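You operate a simulated robot arm through the tools that you are given. There is no shell and no other tool. Be economical: measure what you need, move in short steps, check, and stop when the job is done.

You run a simulated robot arm. Do the job below in one go: nothing can be reset, and whatever is moved stays where it is left.

TASK
Fetch the wooden block from the drum bench top and set it on top of the cream card there.

The check looks at the end state, three seconds after you hand in, the way a careful person would. Anything else that was tipped, shoved, dropped, spilled or broken makes it a failure.

THE ROBOT
A 6-joint arm with a two-finger parallel gripper, fixed in place. Base frame: the origin is at the foot of the arm, x ahead of it, y to its left, z up; the work surface is at about z = 80. Lengths are in cm, angles in rad, forces in N, time in s.
With the tool pointing down near the work surface it reaches from about 26 to 68 cm from the base axis. Its first joint turns from -1.152 to 1.152 rad. Payload 2.9 kg.
Tool frame: the origin (TCP) lies between the finger pads and is the grasp point; the fingertips stand 3 cm ahead of it; z points along the fingers, y is the line along which they close. The gripper opens to 11 cm. The fingers are 2 cm wide and 1 cm thick; the gripper's body (4.8 by 11.2 cm) begins 5.5 cm behind the TCP.
Orientation is that of the tool frame in the base frame, as a unit quaternion [w, x, y, z]. With the fingers straight down and closing along the base's y, the tool's x points along the base's -x, its y along +y and its z along -z.

THE INTERFACE
- The arm moves only by the tool drive_tool. Its argument "steps" is a list of rows, each an object of numbers (a shift or turn left out is 0, a gripper value left out holds the last): "x", "y", "z": the shift along the tool's x, y, z in cm; "wx", "wy", "wz": the turn, a rotation vector about the tool's x, y, z in rad; "grip": the opening, from 0 (shut) to 1 (fully open). In form: [{"x": .., "y": .., "z": .., "wx": .., "wy": .., "wz": .., "grip": ..}, ...]. A call has 1 to 12 rows; each row shifts and turns the commanded pose from where the row before left it, along the tool's axes as they then stand. Each row takes 0.2 s and may step no farther than 5 cm and 0.15 rad from the row before; otherwise, or with a gripper value out of range, the whole call is refused. A pose out of reach is approached as far as the arm can. The call stops where the force on the tool passes 40 N (or 10 N more than at its start, if that is more) or the arm is blocked; 0.2 s more then pass. The fingers move at their own pace (about 10.8 cm/s each) and stop on an object; they squeeze with about 44 N. The grip force told is the motor's: it shows also when the fingers shut on nothing. Time passes only in rows, and 0.2 s behind the last, so rows that do not move let the fingers close. The reply holds the time, the measured pose of the TCP, the force on the tool along the base axes, the opening and the grip force, in the units named above and with some noise, and new pictures: "pictures" is both (left out), scene, wrist or none.
- Cameras (640 x 400 px; columns grow to the right, rows downward): "scene" is fixed at [7.15, 43.13, 137.83]; the picture's right is [-0.81, -0.58, 0.00], its down [-0.37, 0.52, -0.77] and it looks along [0.45, -0.63, -0.64] (base axes); focal length 376 px, centre (320, 200). "wrist" rides on the gripper at [-3.6, 0, -5.7] in the tool frame; the picture's right is [0.00, -1.00, 0.00], its down [0.97, 0.00, -0.24] and it looks along [0.24, 0.00, 0.97] (tool axes); focal length 218 px, centre (320, 200). There is no depth. A picture from a camera that has moved, and an enlarged one, comes with that camera's place and axes in the base frame and with its lens.
- inspect(camera, box): a new picture of the part [left, top, right, bottom] of that camera's present view, enlarged. The clock stands still meanwhile.
- job_done(): hands the job in; it is judged then, once.

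Work in short steps. Places have to be worked out from the pictures, the camera data and where the tool is seen: move nearer, look again, correct. Check each grasp and each placing, and mend what went wrong. You have 90 turns and 170 pictures in all, those below and enlarged ones among them. Open the gripper and draw the arm clear of the work before you hand the job in, unless the task says otherwise; then end with one line.

The tools are called by a JSON object that holds its "api" and its "payload". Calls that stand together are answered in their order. drive_tool: Moves the arm, as the interface text tells. Its arguments: {"type":"object","properties":{"steps":{"type":"array"},"pictures":{"type":"string","enum":["both","scene","wrist","none"]}},"required":["steps"]} The other tools are called the same way: inspect (camera, box) takes an enlarged picture of a part of a camera's view; job_done () hands the job in.

At the start:

```text
time_s: 0.0
eef_pos: [36.3, 8.6, 107.94]
orientation: [0.0, 0.0, 1.0, 0.0]
wrist_force: [0.2, 0.6, 0.2]
grip_width: 10.97
finger_force: 0.1
```

scene: 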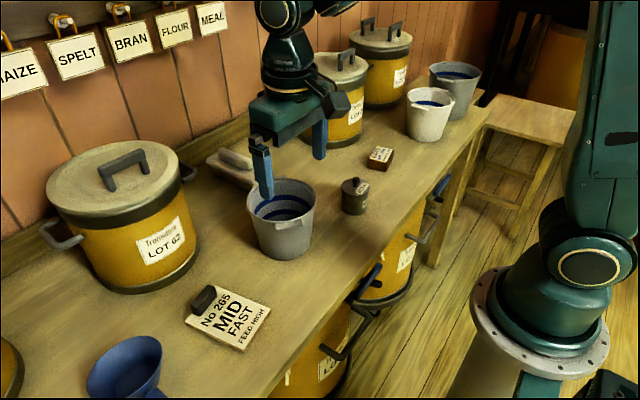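
wrist: 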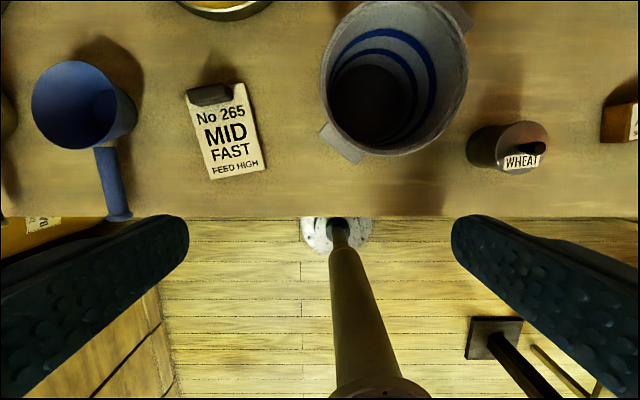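

I'll take a closer look at the small brown block at the right and the card at the left before moving.

{"api": "inspect", "payload": {"camera": "scene", "box": [320, 120, 448, 220]}}

{"api": "inspect", "payload": {"camera": "scene", "box": [160, 260, 300, 360]}}

```text
4.00 times, centred on (384, 170) of scene
camera zoom: at [7.15, 43.13, 137.83], right [-0.81, -0.58, 0.0], down [-0.37, 0.52, -0.77], along [0.45, -0.63, -0.64], focal length 1504 px, centre (64, 320)
```

zoom: 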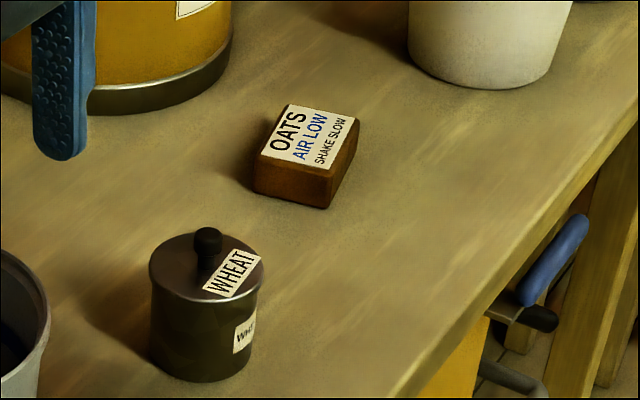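

```text
4.00 times, centred on (230, 310) of scene
camera zoom: at [7.15, 43.13, 137.83], right [-0.81, -0.58, 0.0], down [-0.37, 0.52, -0.77], along [0.45, -0.63, -0.64], focal length 1504 px, centre (680, -240)
```

zoom: 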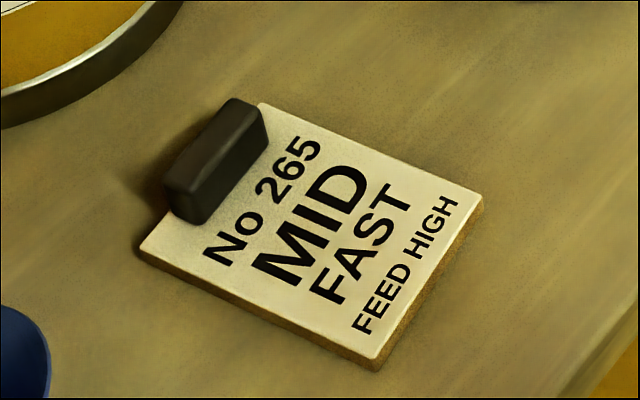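

The block ("OATS") is at about (43.7, -35.9) and the card at about (41, 22), with a dark bar on its far edge to keep clear of. I'll travel at the present height to just above the block and look again.

{"api": "drive_tool", "payload": {"steps": [{"y": -4.5, "grip": 1}, {"y": -4.5}, {"y": -4.5}, {"y": -4.5}, {"y": -4.5}, {"y": -4.5, "x": -1}, {"y": -4.5, "x": -1}, {"y": -4.5, "x": -1}, {"y": -4.5, "x": -1}, {"y": -4, "x": -1}, {}]}}

```text
time_s: 2.4
eef_pos: [41.29, -35.61, 107.64]
orientation: [0.0, 0.0, 1.0, 0.0]
wrist_force: [0.9, 0.2, 0.4]
grip_width: 11.01
finger_force: 0.0
camera wrist: at [44.85, -35.49, 113.43], right [0.0, -1.0, 0.0], down [-0.97, 0.0, 0.24], along [-0.24, 0.0, -0.97], focal length 218 px, centre (320, 200)
```

scene: 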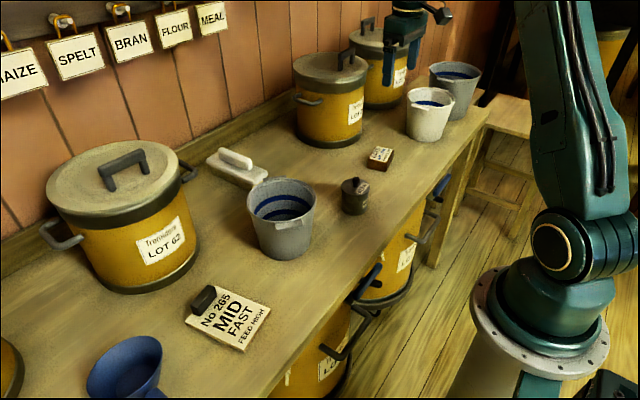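
wrist: 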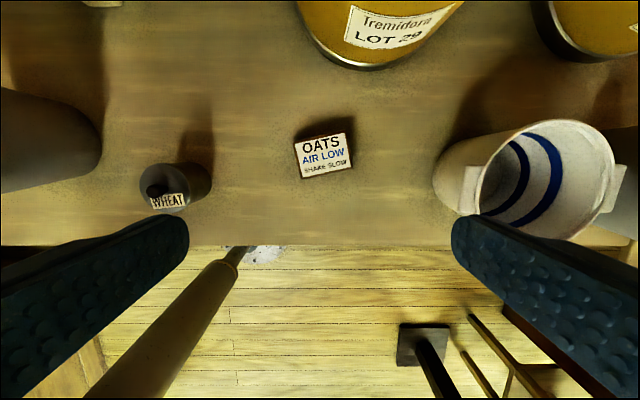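

{"api": "inspect", "payload": {"camera": "wrist", "box": [280, 115, 376, 190]}}

```text
5.33 times, centred on (328, 152) of wrist
camera zoom: at [44.85, -35.49, 113.43], right [0.0, -1.0, 0.0], down [-0.97, 0.0, 0.24], along [-0.24, 0.0, -0.97], focal length 1164 px, centre (277, 453)
```

zoom: 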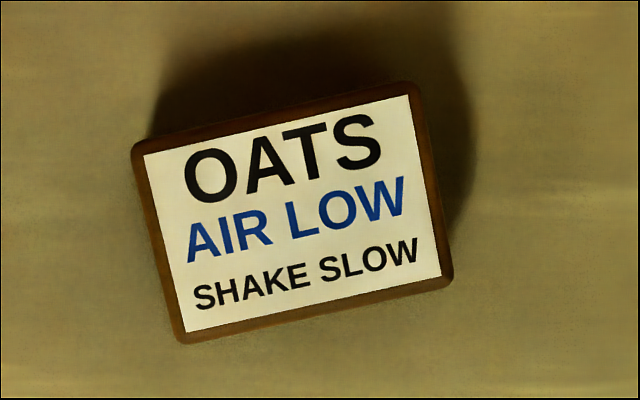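

The block's centre is at about (43.7, -35.9), roughly 7.2 × 5.1 cm, with its long axis turned about 0.225 rad from base y. I'll line up, descend partway and check.

{"api": "drive_tool", "payload": {"steps": [{"x": -2.4}, {"wz": -0.115}, {"wz": -0.11}, {"z": 4}, {"z": 4}, {"z": 4}, {"z": 2}, {}]}}

```text
time_s: 4.2
eef_pos: [43.69, -35.94, 93.89]
orientation: [0.001, -0.113, 0.994, -0.001]
wrist_force: [-0.8, 1.1, 0.0]
grip_width: 10.99
finger_force: 0.0
camera wrist: at [47.22, -35.07, 99.52], right [0.22, -0.97, 0.0], down [-0.95, -0.22, 0.24], along [-0.23, -0.05, -0.97], focal length 218 px, centre (320, 200)
```

scene: 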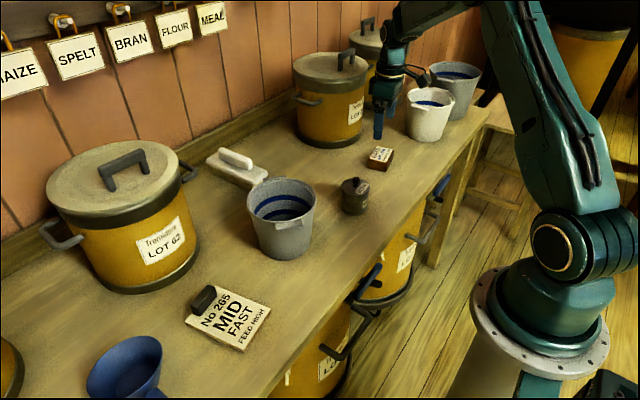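
wrist: 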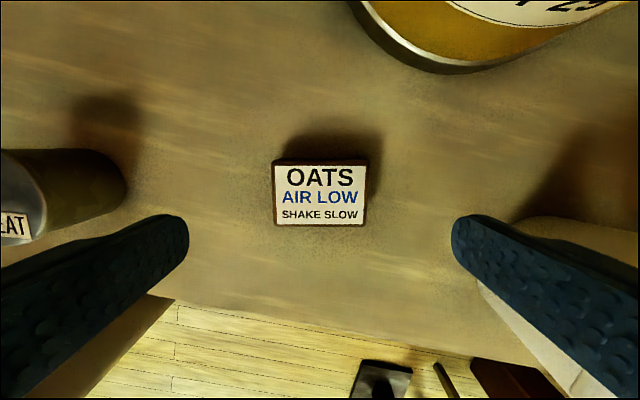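

It is aligned within 2–3 mm. I'll descend to z ≈ 83.7, so the tips stay just off the bench, and close.

{"api": "drive_tool", "payload": {"steps": [{"z": 3.5, "x": -0.2}, {"z": 3}, {"z": 2}, {"z": 1.2}, {"z": 0.4}, {}]}}

```text
time_s: 5.6
eef_pos: [43.96, -35.69, 83.79]
orientation: [0.0, -0.113, 0.994, 0.0]
wrist_force: [-0.6, -0.5, 0.7]
grip_width: 11.0
finger_force: 0.1
camera wrist: at [47.43, -34.92, 89.55], right [0.22, -0.97, 0.0], down [-0.95, -0.22, 0.24], along [-0.23, -0.05, -0.97], focal length 218 px, centre (320, 200)
```

scene: 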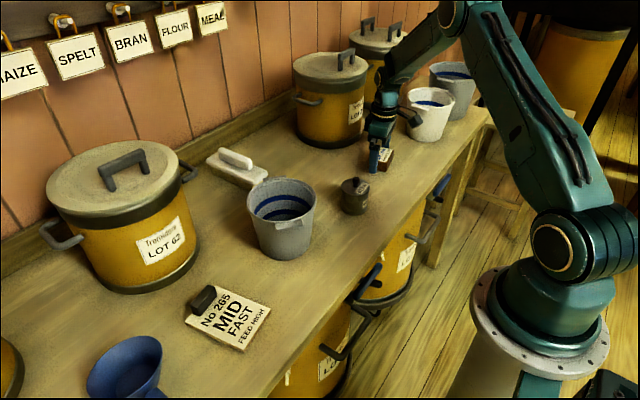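
wrist: 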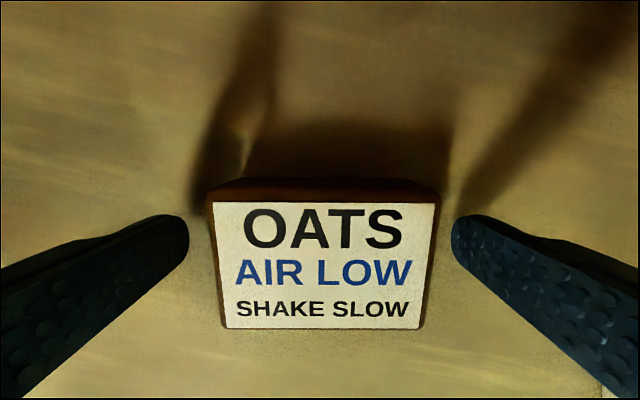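

The fingers straddle the block evenly and the tips clear the bench. I'll close and check the grip.

{"api": "drive_tool", "payload": {"steps": [{"x": 0.3, "z": 0.2}, {"grip": 0}, {}, {}, {}], "pictures": "wrist"}}

```text
time_s: 6.8
eef_pos: [43.69, -35.91, 83.61]
orientation: [0.001, -0.113, 0.994, 0.0]
wrist_force: [-0.6, 0.4, 0.1]
grip_width: 7.5
finger_force: 44.5
camera wrist: at [47.15, -34.98, 89.36], right [0.22, -0.97, 0.0], down [-0.95, -0.22, 0.24], along [-0.23, -0.05, -0.97], focal length 218 px, centre (320, 200)
```

wrist: 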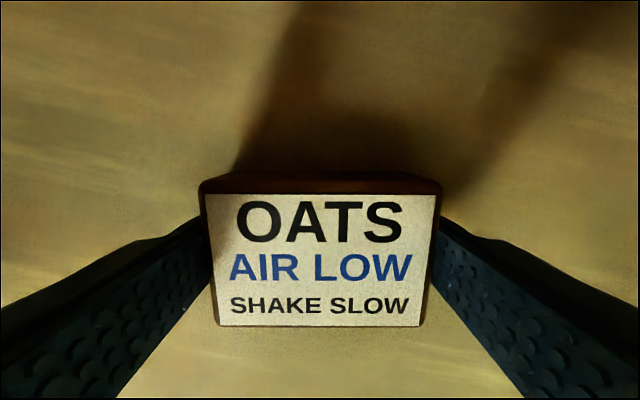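

It is held (7.5 cm, 44 N). I'll lift straight up.

{"api": "drive_tool", "payload": {"steps": [{"z": -1}, {"z": -2}, {"z": -3.5}, {"z": -4.5}, {"z": -4.5}, {"z": -4.5}, {"z": -4.5}, {}]}}

```text
time_s: 8.6
eef_pos: [43.58, -35.9, 108.16]
orientation: [-0.001, -0.113, 0.994, 0.0]
wrist_force: [-0.1, 1.5, 0.5]
grip_width: 0.01
finger_force: 38.0
camera wrist: at [47.11, -35.08, 113.89], right [0.22, -0.97, 0.0], down [-0.95, -0.22, 0.24], along [-0.23, -0.05, -0.97], focal length 218 px, centre (320, 200)
```

scene: 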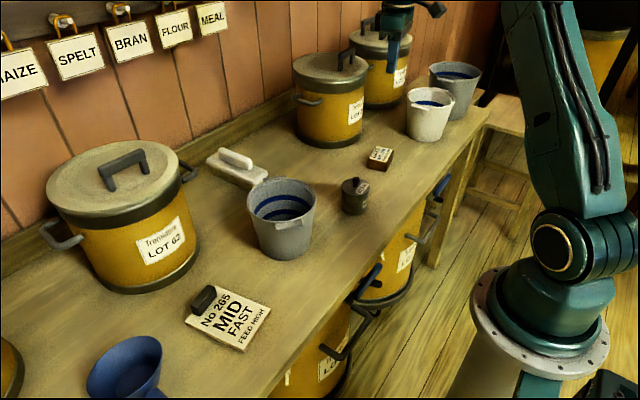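
wrist: 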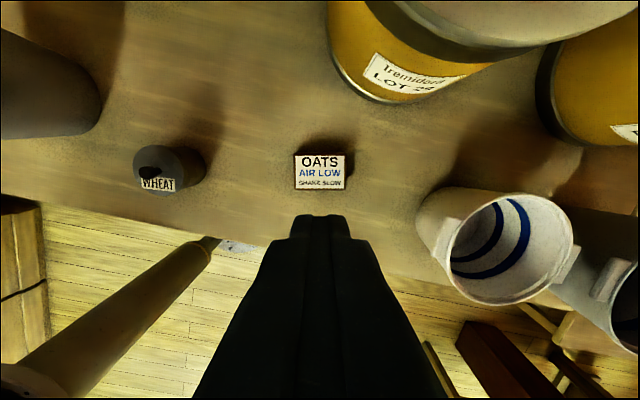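

The block slipped out and still sits on the bench. I'll look closely at it before another try.

{"api": "inspect", "payload": {"camera": "scene", "box": [350, 132, 414, 172]}}

{"api": "inspect", "payload": {"camera": "wrist", "box": [280, 140, 360, 200]}}

```text
10.00 times, centred on (382, 152) of scene
camera zoom: at [7.15, 43.13, 137.83], right [-0.81, -0.58, 0.0], down [-0.37, 0.52, -0.77], along [0.45, -0.63, -0.64], focal length 3759 px, centre (-300, 680)
```

zoom: 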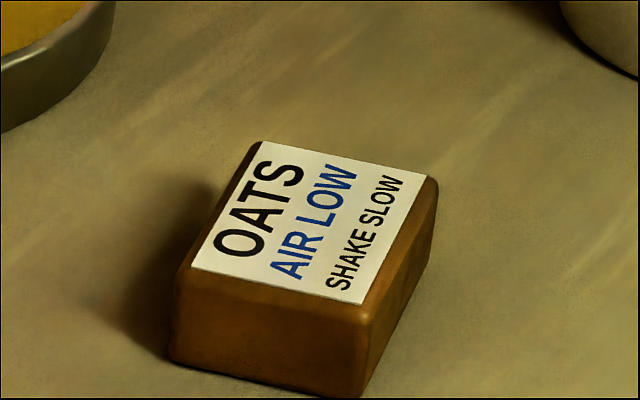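

```text
6.67 times, centred on (320, 170) of wrist
camera zoom: at [47.11, -35.08, 113.89], right [0.22, -0.97, 0.0], down [-0.95, -0.22, 0.24], along [-0.23, -0.05, -0.97], focal length 1455 px, centre (320, 400)
```

zoom: 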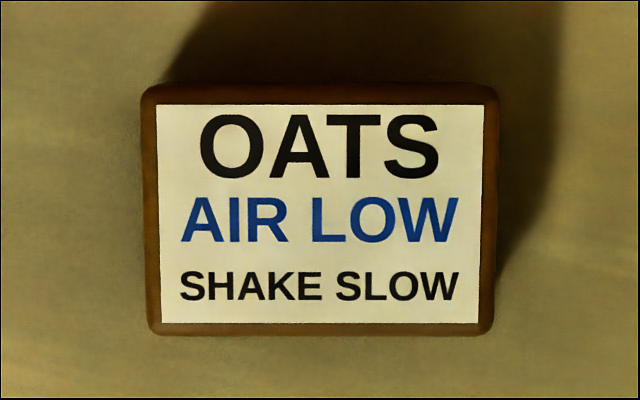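

The block is upright and where it was, so the grip simply slid off. I'll go down again with the tips a little lower, grip, and lift slowly while watching force and width.

{"api": "drive_tool", "payload": {"steps": [{"grip": 1}, {"z": 4.5}, {"z": 4.5}, {"z": 4.5}, {"z": 4}, {"z": 3}, {"z": 2}, {"z": 1.3}, {"z": 0.6}, {}], "pictures": "wrist"}}

{"api": "drive_tool", "payload": {"steps": [{"z": 0.3}, {"z": 0.2}, {"grip": 0}, {}, {}, {}], "pictures": "none"}}

```text
time_s: 10.8
eef_pos: [43.71, -36.01, 83.75]
orientation: [0.0, -0.112, 0.994, 0.0]
wrist_force: [-0.9, 0.2, 0.1]
grip_width: 11.0
finger_force: 0.0
camera wrist: at [47.13, -35.07, 89.46], right [0.22, -0.97, 0.0], down [-0.95, -0.22, 0.24], along [-0.23, -0.05, -0.97], focal length 218 px, centre (320, 200)
```

wrist: 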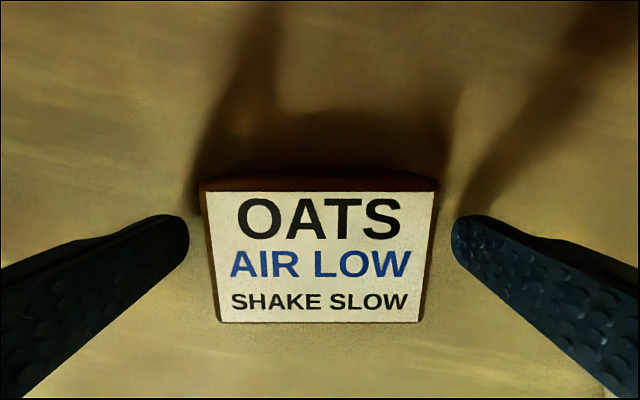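

```text
time_s: 12.2
eef_pos: [43.52, -35.93, 83.2]
orientation: [0.0, -0.113, 0.994, 0.0]
wrist_force: [-1.4, 0.0, -0.5]
grip_width: 7.52
finger_force: 43.7
```

Gripped at 7.5 cm with the tips about 2 mm above the bench. I'll lift slowly by a few millimetres and read the force.

{"api": "drive_tool", "payload": {"steps": [{"z": -0.1}, {"z": -0.1}, {"z": -0.1}, {"z": -0.1}, {}], "pictures": "wrist"}}

```text
time_s: 13.4
eef_pos: [43.61, -35.87, 83.58]
orientation: [-0.001, -0.112, 0.994, 0.0]
wrist_force: [-0.2, 0.1, -0.8]
grip_width: 7.52
finger_force: 44.5
camera wrist: at [47.03, -35.02, 89.39], right [0.22, -0.97, 0.0], down [-0.95, -0.22, 0.24], along [-0.23, -0.05, -0.97], focal length 218 px, centre (320, 200)
```

wrist: 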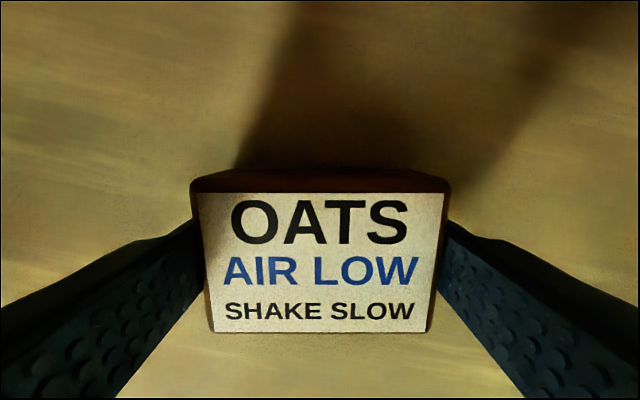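

The label looks larger than at the same height before, so the block is rising with the fingers. I'll continue gently.

{"api": "drive_tool", "payload": {"steps": [{"z": -0.2}, {"z": -0.3}, {"z": -0.4}, {"z": -0.5}, {"z": -0.5}, {"z": -0.5}, {}]}}

```text
time_s: 15.0
eef_pos: [43.56, -35.75, 86.02]
orientation: [-0.001, -0.112, 0.994, 0.0]
wrist_force: [0.0, 0.5, -1.4]
grip_width: 7.53
finger_force: 43.4
camera wrist: at [46.99, -34.97, 91.69], right [0.22, -0.97, 0.0], down [-0.95, -0.22, 0.24], along [-0.23, -0.05, -0.97], focal length 218 px, centre (320, 200)
```

scene: 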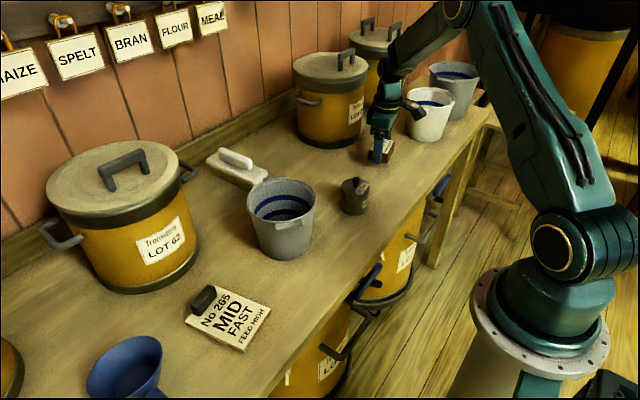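
wrist: 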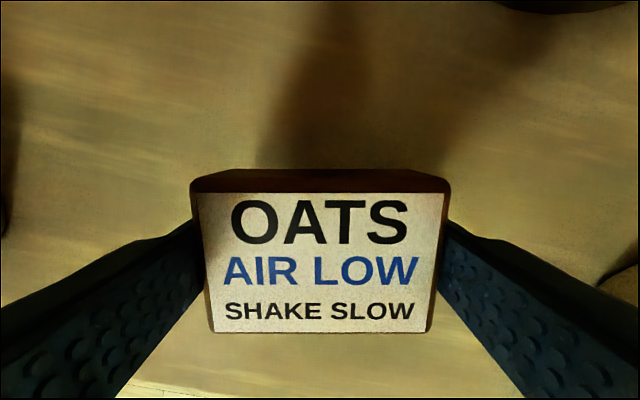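

It is held with no slip (about 1.4 N weight). I'll carry on up at an easy pace to clear the bucket rim (about z 94).

{"api": "drive_tool", "payload": {"steps": [{"z": -0.8}, {"z": -1.2}, {"z": -1.5}, {"z": -1.5}, {"z": -1.5}, {"z": -1.5}, {"z": -1.5}, {"z": -1.5}, {"z": -1.5}, {"z": -1.5}, {"z": -1.2}, {"z": -0.8}], "pictures": "wrist"}}

```text
time_s: 17.6
eef_pos: [43.56, -35.88, 102.1]
orientation: [-0.001, -0.112, 0.994, 0.0]
wrist_force: [-1.2, 0.1, -1.2]
grip_width: 7.52
finger_force: 43.8
camera wrist: at [47.06, -34.95, 107.86], right [0.22, -0.97, 0.0], down [-0.95, -0.22, 0.24], along [-0.23, -0.05, -0.97], focal length 218 px, centre (320, 200)
```

wrist: 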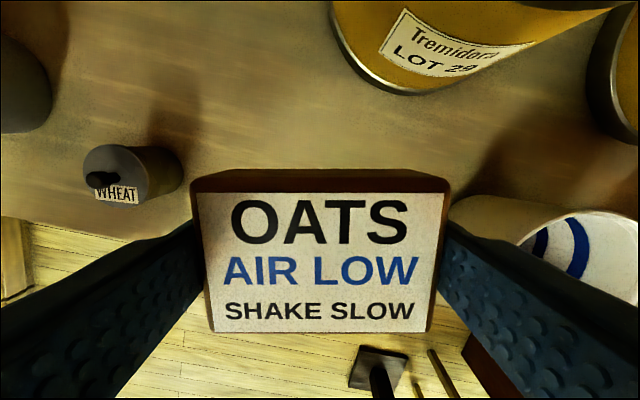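

Firm. I'll travel toward the card at a moderate pace at this height.

{"api": "drive_tool", "payload": {"steps": [{"x": -0.16, "y": 1.0}, {"x": -0.3, "y": 1.8}, {"x": -0.34, "y": 2.2}, {"x": -0.34, "y": 2.2}, {"x": -0.34, "y": 2.2}, {"x": -0.34, "y": 2.2}, {"x": -0.34, "y": 2.2}, {"x": -0.34, "y": 2.2}, {"x": -0.34, "y": 2.2}, {"x": -0.34, "y": 2.2}, {"x": -0.34, "y": 2.2}, {"x": -0.34, "y": 2.2}], "pictures": "scene"}}

{"api": "drive_tool", "payload": {"steps": [{"x": -0.34, "y": 2.2}, {"x": -0.34, "y": 2.2}, {"x": -0.34, "y": 2.2}, {"x": -0.34, "y": 2.2}, {"x": -0.34, "y": 2.2}, {"x": -0.34, "y": 2.2}, {"x": -0.34, "y": 2.2}, {"x": -0.34, "y": 2.2}, {"x": -0.34, "y": 2.2}, {"x": -0.3, "y": 1.8}, {"x": -0.16, "y": 1.0}, {}]}}

```text
time_s: 20.2
eef_pos: [41.76, -10.77, 101.99]
orientation: [0.0, -0.112, 0.994, 0.0]
wrist_force: [-0.1, 0.4, -0.4]
grip_width: 7.52
finger_force: 44.3
```

scene: 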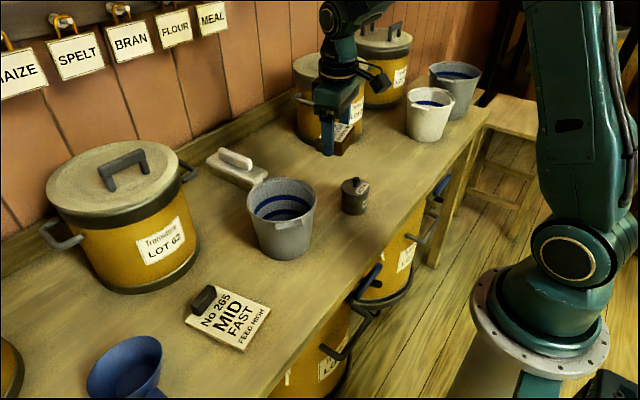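

```text
time_s: 22.8
eef_pos: [40.22, 12.08, 102.07]
orientation: [0.0, -0.113, 0.994, 0.0]
wrist_force: [0.0, -0.2, -0.9]
grip_width: 7.53
finger_force: 43.8
camera wrist: at [43.71, 12.86, 107.78], right [0.22, -0.97, 0.0], down [-0.95, -0.22, 0.24], along [-0.23, -0.05, -0.97], focal length 218 px, centre (320, 200)
```

scene: 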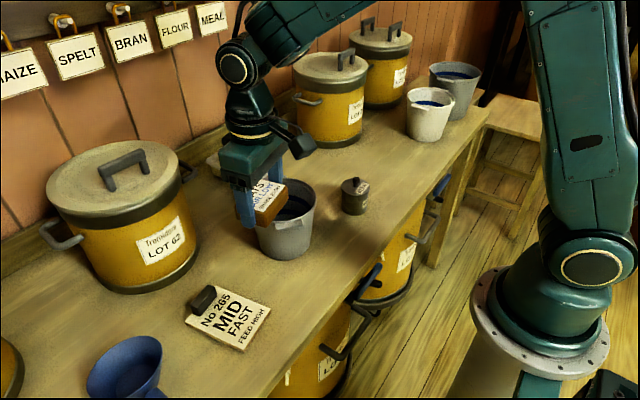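
wrist: 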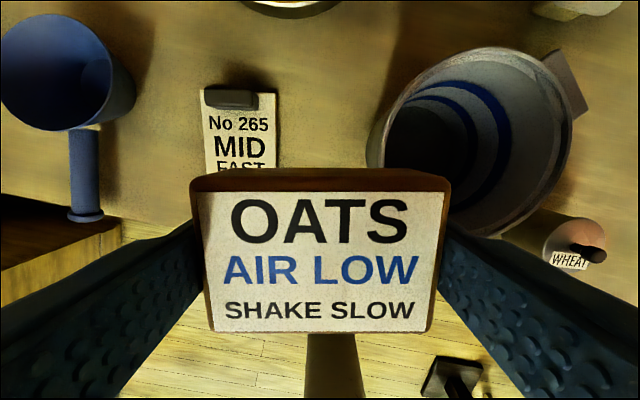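

The block is steady. I put the clear part of the card at about (41, 21.8), turned 0.185 rad, with the dark bar starting near x ≈ 46. I'll go over it, trim the yaw, and lower partway.

{"api": "drive_tool", "payload": {"steps": [{"x": -0.4, "y": 1.2, "wz": 0.04}, {"x": -0.7, "y": 2}, {"x": -0.7, "y": 2}, {"x": -0.7, "y": 2}, {"x": -0.6, "y": 2}, {"z": 1}, {"z": 1.6}, {"z": 1.8}, {"z": 1.8}, {"z": 1.8}, {"z": 1}, {}]}}

```text
time_s: 25.4
eef_pos: [41.46, 21.62, 93.04]
orientation: [0.001, -0.093, 0.996, -0.001]
wrist_force: [0.2, 0.1, -0.3]
grip_width: 7.51
finger_force: 44.1
camera wrist: at [45.0, 22.31, 98.75], right [0.18, -0.98, 0.0], down [-0.95, -0.18, 0.24], along [-0.24, -0.04, -0.97], focal length 218 px, centre (320, 200)
```

scene: 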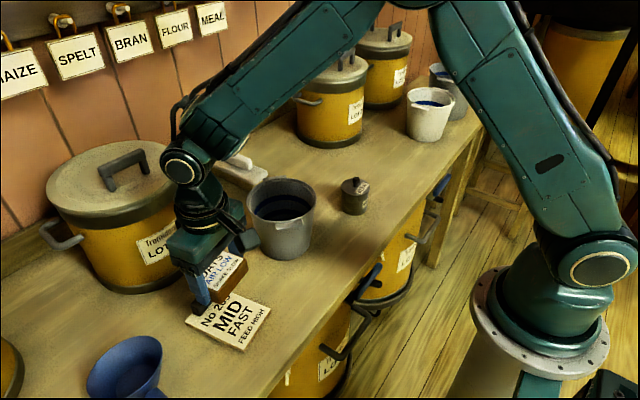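
wrist: 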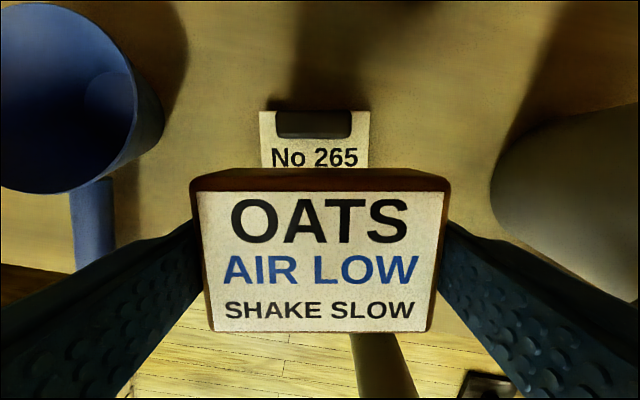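

Alignment is good; the card centre is about 0.35 cm further in +y and the bar clears by about 1.8 cm. I'll correct and lower to just above the card.

{"api": "drive_tool", "payload": {"steps": [{"y": 0.35}, {"z": 1}, {"z": 1.5}, {"z": 1.5}, {"z": 1.5}, {"z": 1.2}, {"z": 0.8}, {"z": 0.5}, {}]}}

```text
time_s: 27.4
eef_pos: [41.41, 21.97, 85.07]
orientation: [0.0, -0.093, 0.996, 0.0]
wrist_force: [0.5, 0.7, -0.1]
grip_width: 7.52
finger_force: 44.3
camera wrist: at [44.93, 22.69, 90.75], right [0.18, -0.98, 0.0], down [-0.95, -0.18, 0.24], along [-0.24, -0.04, -0.97], focal length 218 px, centre (320, 200)
```

scene: 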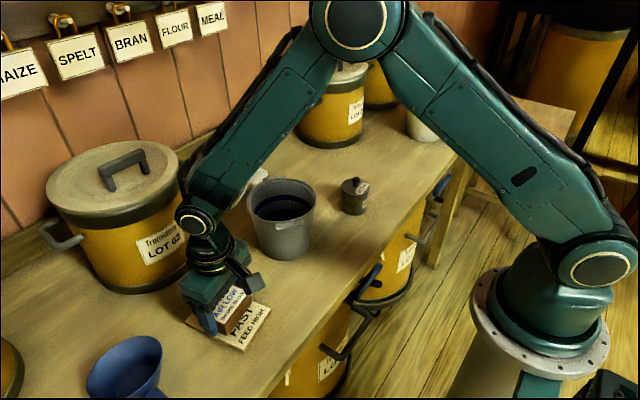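
wrist: 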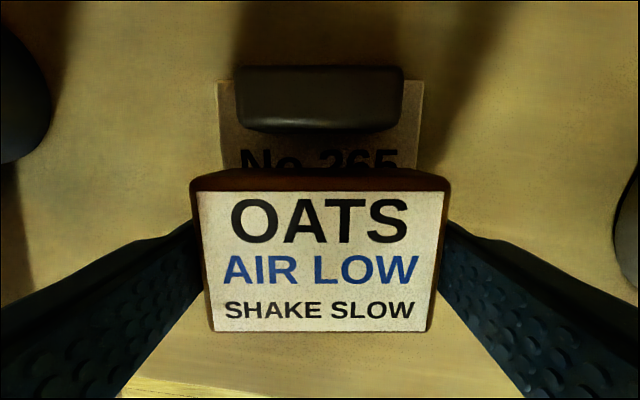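

Centred nicely. I'll lower in small steps and watch for contact force.

{"api": "drive_tool", "payload": {"steps": [{"z": 0.3}, {"z": 0.3}, {"z": 0.2}, {"z": 0.1}, {}], "pictures": "wrist"}}

{"api": "inspect", "payload": {"camera": "scene", "box": [170, 260, 298, 360]}}

```text
time_s: 28.6
eef_pos: [41.63, 21.88, 84.13]
orientation: [0.003, -0.091, 0.996, 0.001]
wrist_force: [-6.1, -4.6, 36.7]
grip_width: 7.54
finger_force: 44.3
camera wrist: at [45.0, 22.66, 90.02], right [0.18, -0.98, 0.0], down [-0.96, -0.18, 0.24], along [-0.23, -0.04, -0.97], focal length 218 px, centre (320, 200)
```

wrist: 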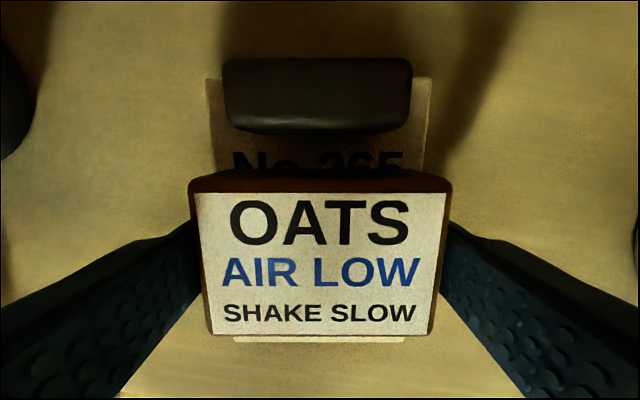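

```text
4.00 times, centred on (234, 310) of scene
camera zoom: at [7.09, 43.1, 137.84], right [-0.81, -0.58, 0.0], down [-0.37, 0.52, -0.77], along [0.45, -0.63, -0.64], focal length 1504 px, centre (664, -240)
```

zoom: 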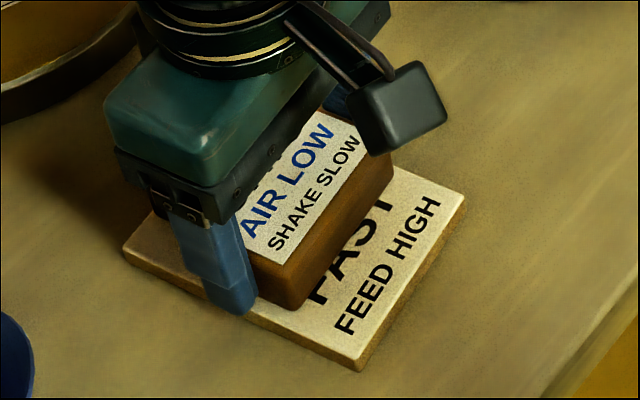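

The block is pressing on the card with about 37 N. I'll ease up slightly to relieve the press, then open.

{"api": "drive_tool", "payload": {"steps": [{"z": -0.1}, {}], "pictures": "none"}}

```text
time_s: 29.2
eef_pos: [41.5, 21.98, 84.26]
orientation: [0.002, -0.093, 0.996, 0.001]
wrist_force: [1.8, 0.5, 24.5]
grip_width: 7.51
finger_force: 43.7
```

{"api": "drive_tool", "payload": {"steps": [{"z": -0.1}, {"z": -0.05}, {}], "pictures": "none"}}

```text
time_s: 30.0
eef_pos: [41.27, 21.9, 84.42]
orientation: [-0.001, -0.092, 0.996, 0.0]
wrist_force: [3.7, 0.5, 8.2]
grip_width: 7.52
finger_force: 43.8
```

The press is down to 8 N, still in contact. I'll open the fingers now.

{"api": "drive_tool", "payload": {"steps": [{"z": -0.05}, {"grip": 0.85}, {"grip": 1}, {}, {}], "pictures": "wrist"}}

```text
time_s: 31.2
eef_pos: [41.4, 22.06, 84.39]
orientation: [0.0, -0.093, 0.996, 0.001]
wrist_force: [0.2, 0.0, -0.2]
grip_width: 11.02
finger_force: 0.1
camera wrist: at [44.94, 22.68, 90.14], right [0.18, -0.98, 0.0], down [-0.95, -0.18, 0.24], along [-0.24, -0.04, -0.97], focal length 218 px, centre (320, 200)
```

wrist: 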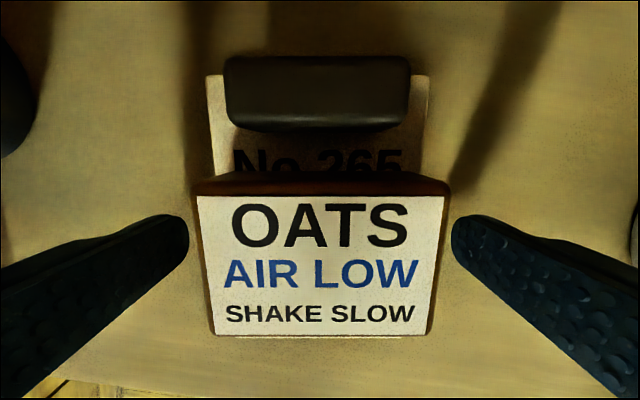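

Released and sitting centred. I'll rise straight up, then move aside for a clear look.

{"api": "drive_tool", "payload": {"steps": [{"z": -0.5}, {"z": -1.5}, {"z": -3}, {"z": -4}, {"z": -4}, {"z": -4}, {"z": -4}, {"z": -3}, {}]}}

{"api": "inspect", "payload": {"camera": "scene", "box": [170, 260, 298, 360]}}

```text
time_s: 33.2
eef_pos: [41.35, 21.85, 108.48]
orientation: [0.0, -0.092, 0.996, 0.0]
wrist_force: [-0.4, 0.0, 0.2]
grip_width: 10.99
finger_force: 0.2
camera wrist: at [44.8, 22.67, 114.13], right [0.18, -0.98, 0.0], down [-0.95, -0.18, 0.24], along [-0.24, -0.04, -0.97], focal length 218 px, centre (320, 200)
```

scene: 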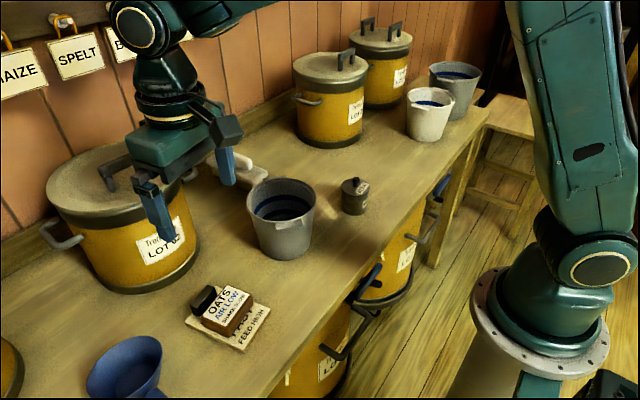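
wrist: 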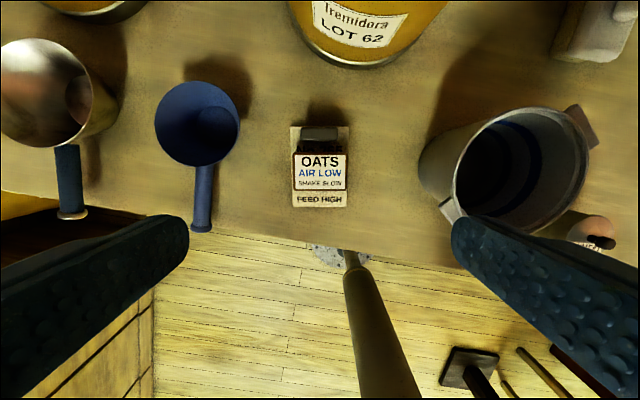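

```text
4.00 times, centred on (234, 310) of scene
camera zoom: at [7.15, 43.13, 137.83], right [-0.81, -0.58, 0.0], down [-0.37, 0.52, -0.77], along [0.45, -0.63, -0.64], focal length 1504 px, centre (664, -240)
```

zoom: 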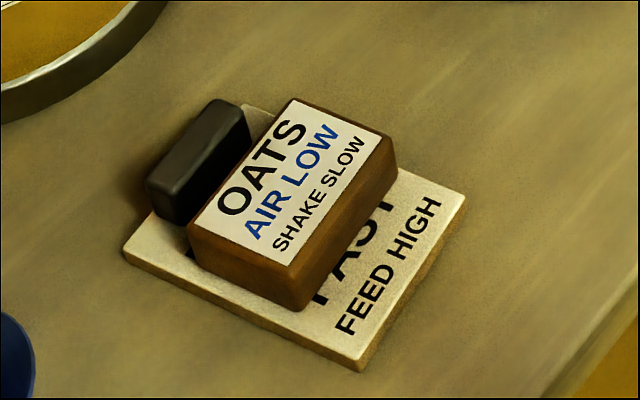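

The block lies flat on the card, inside its edges and clear of the bar. The card and the other objects haven't moved, and the arm is well above with the gripper open, so I'm handing in.

{"api": "job_done", "payload": {}}

```text
The job is handed in.
```

The wooden "OATS" block is resting flat on the cream card and nothing else on the bench was disturbed; my first grip slipped, so it took a second try to lift it.
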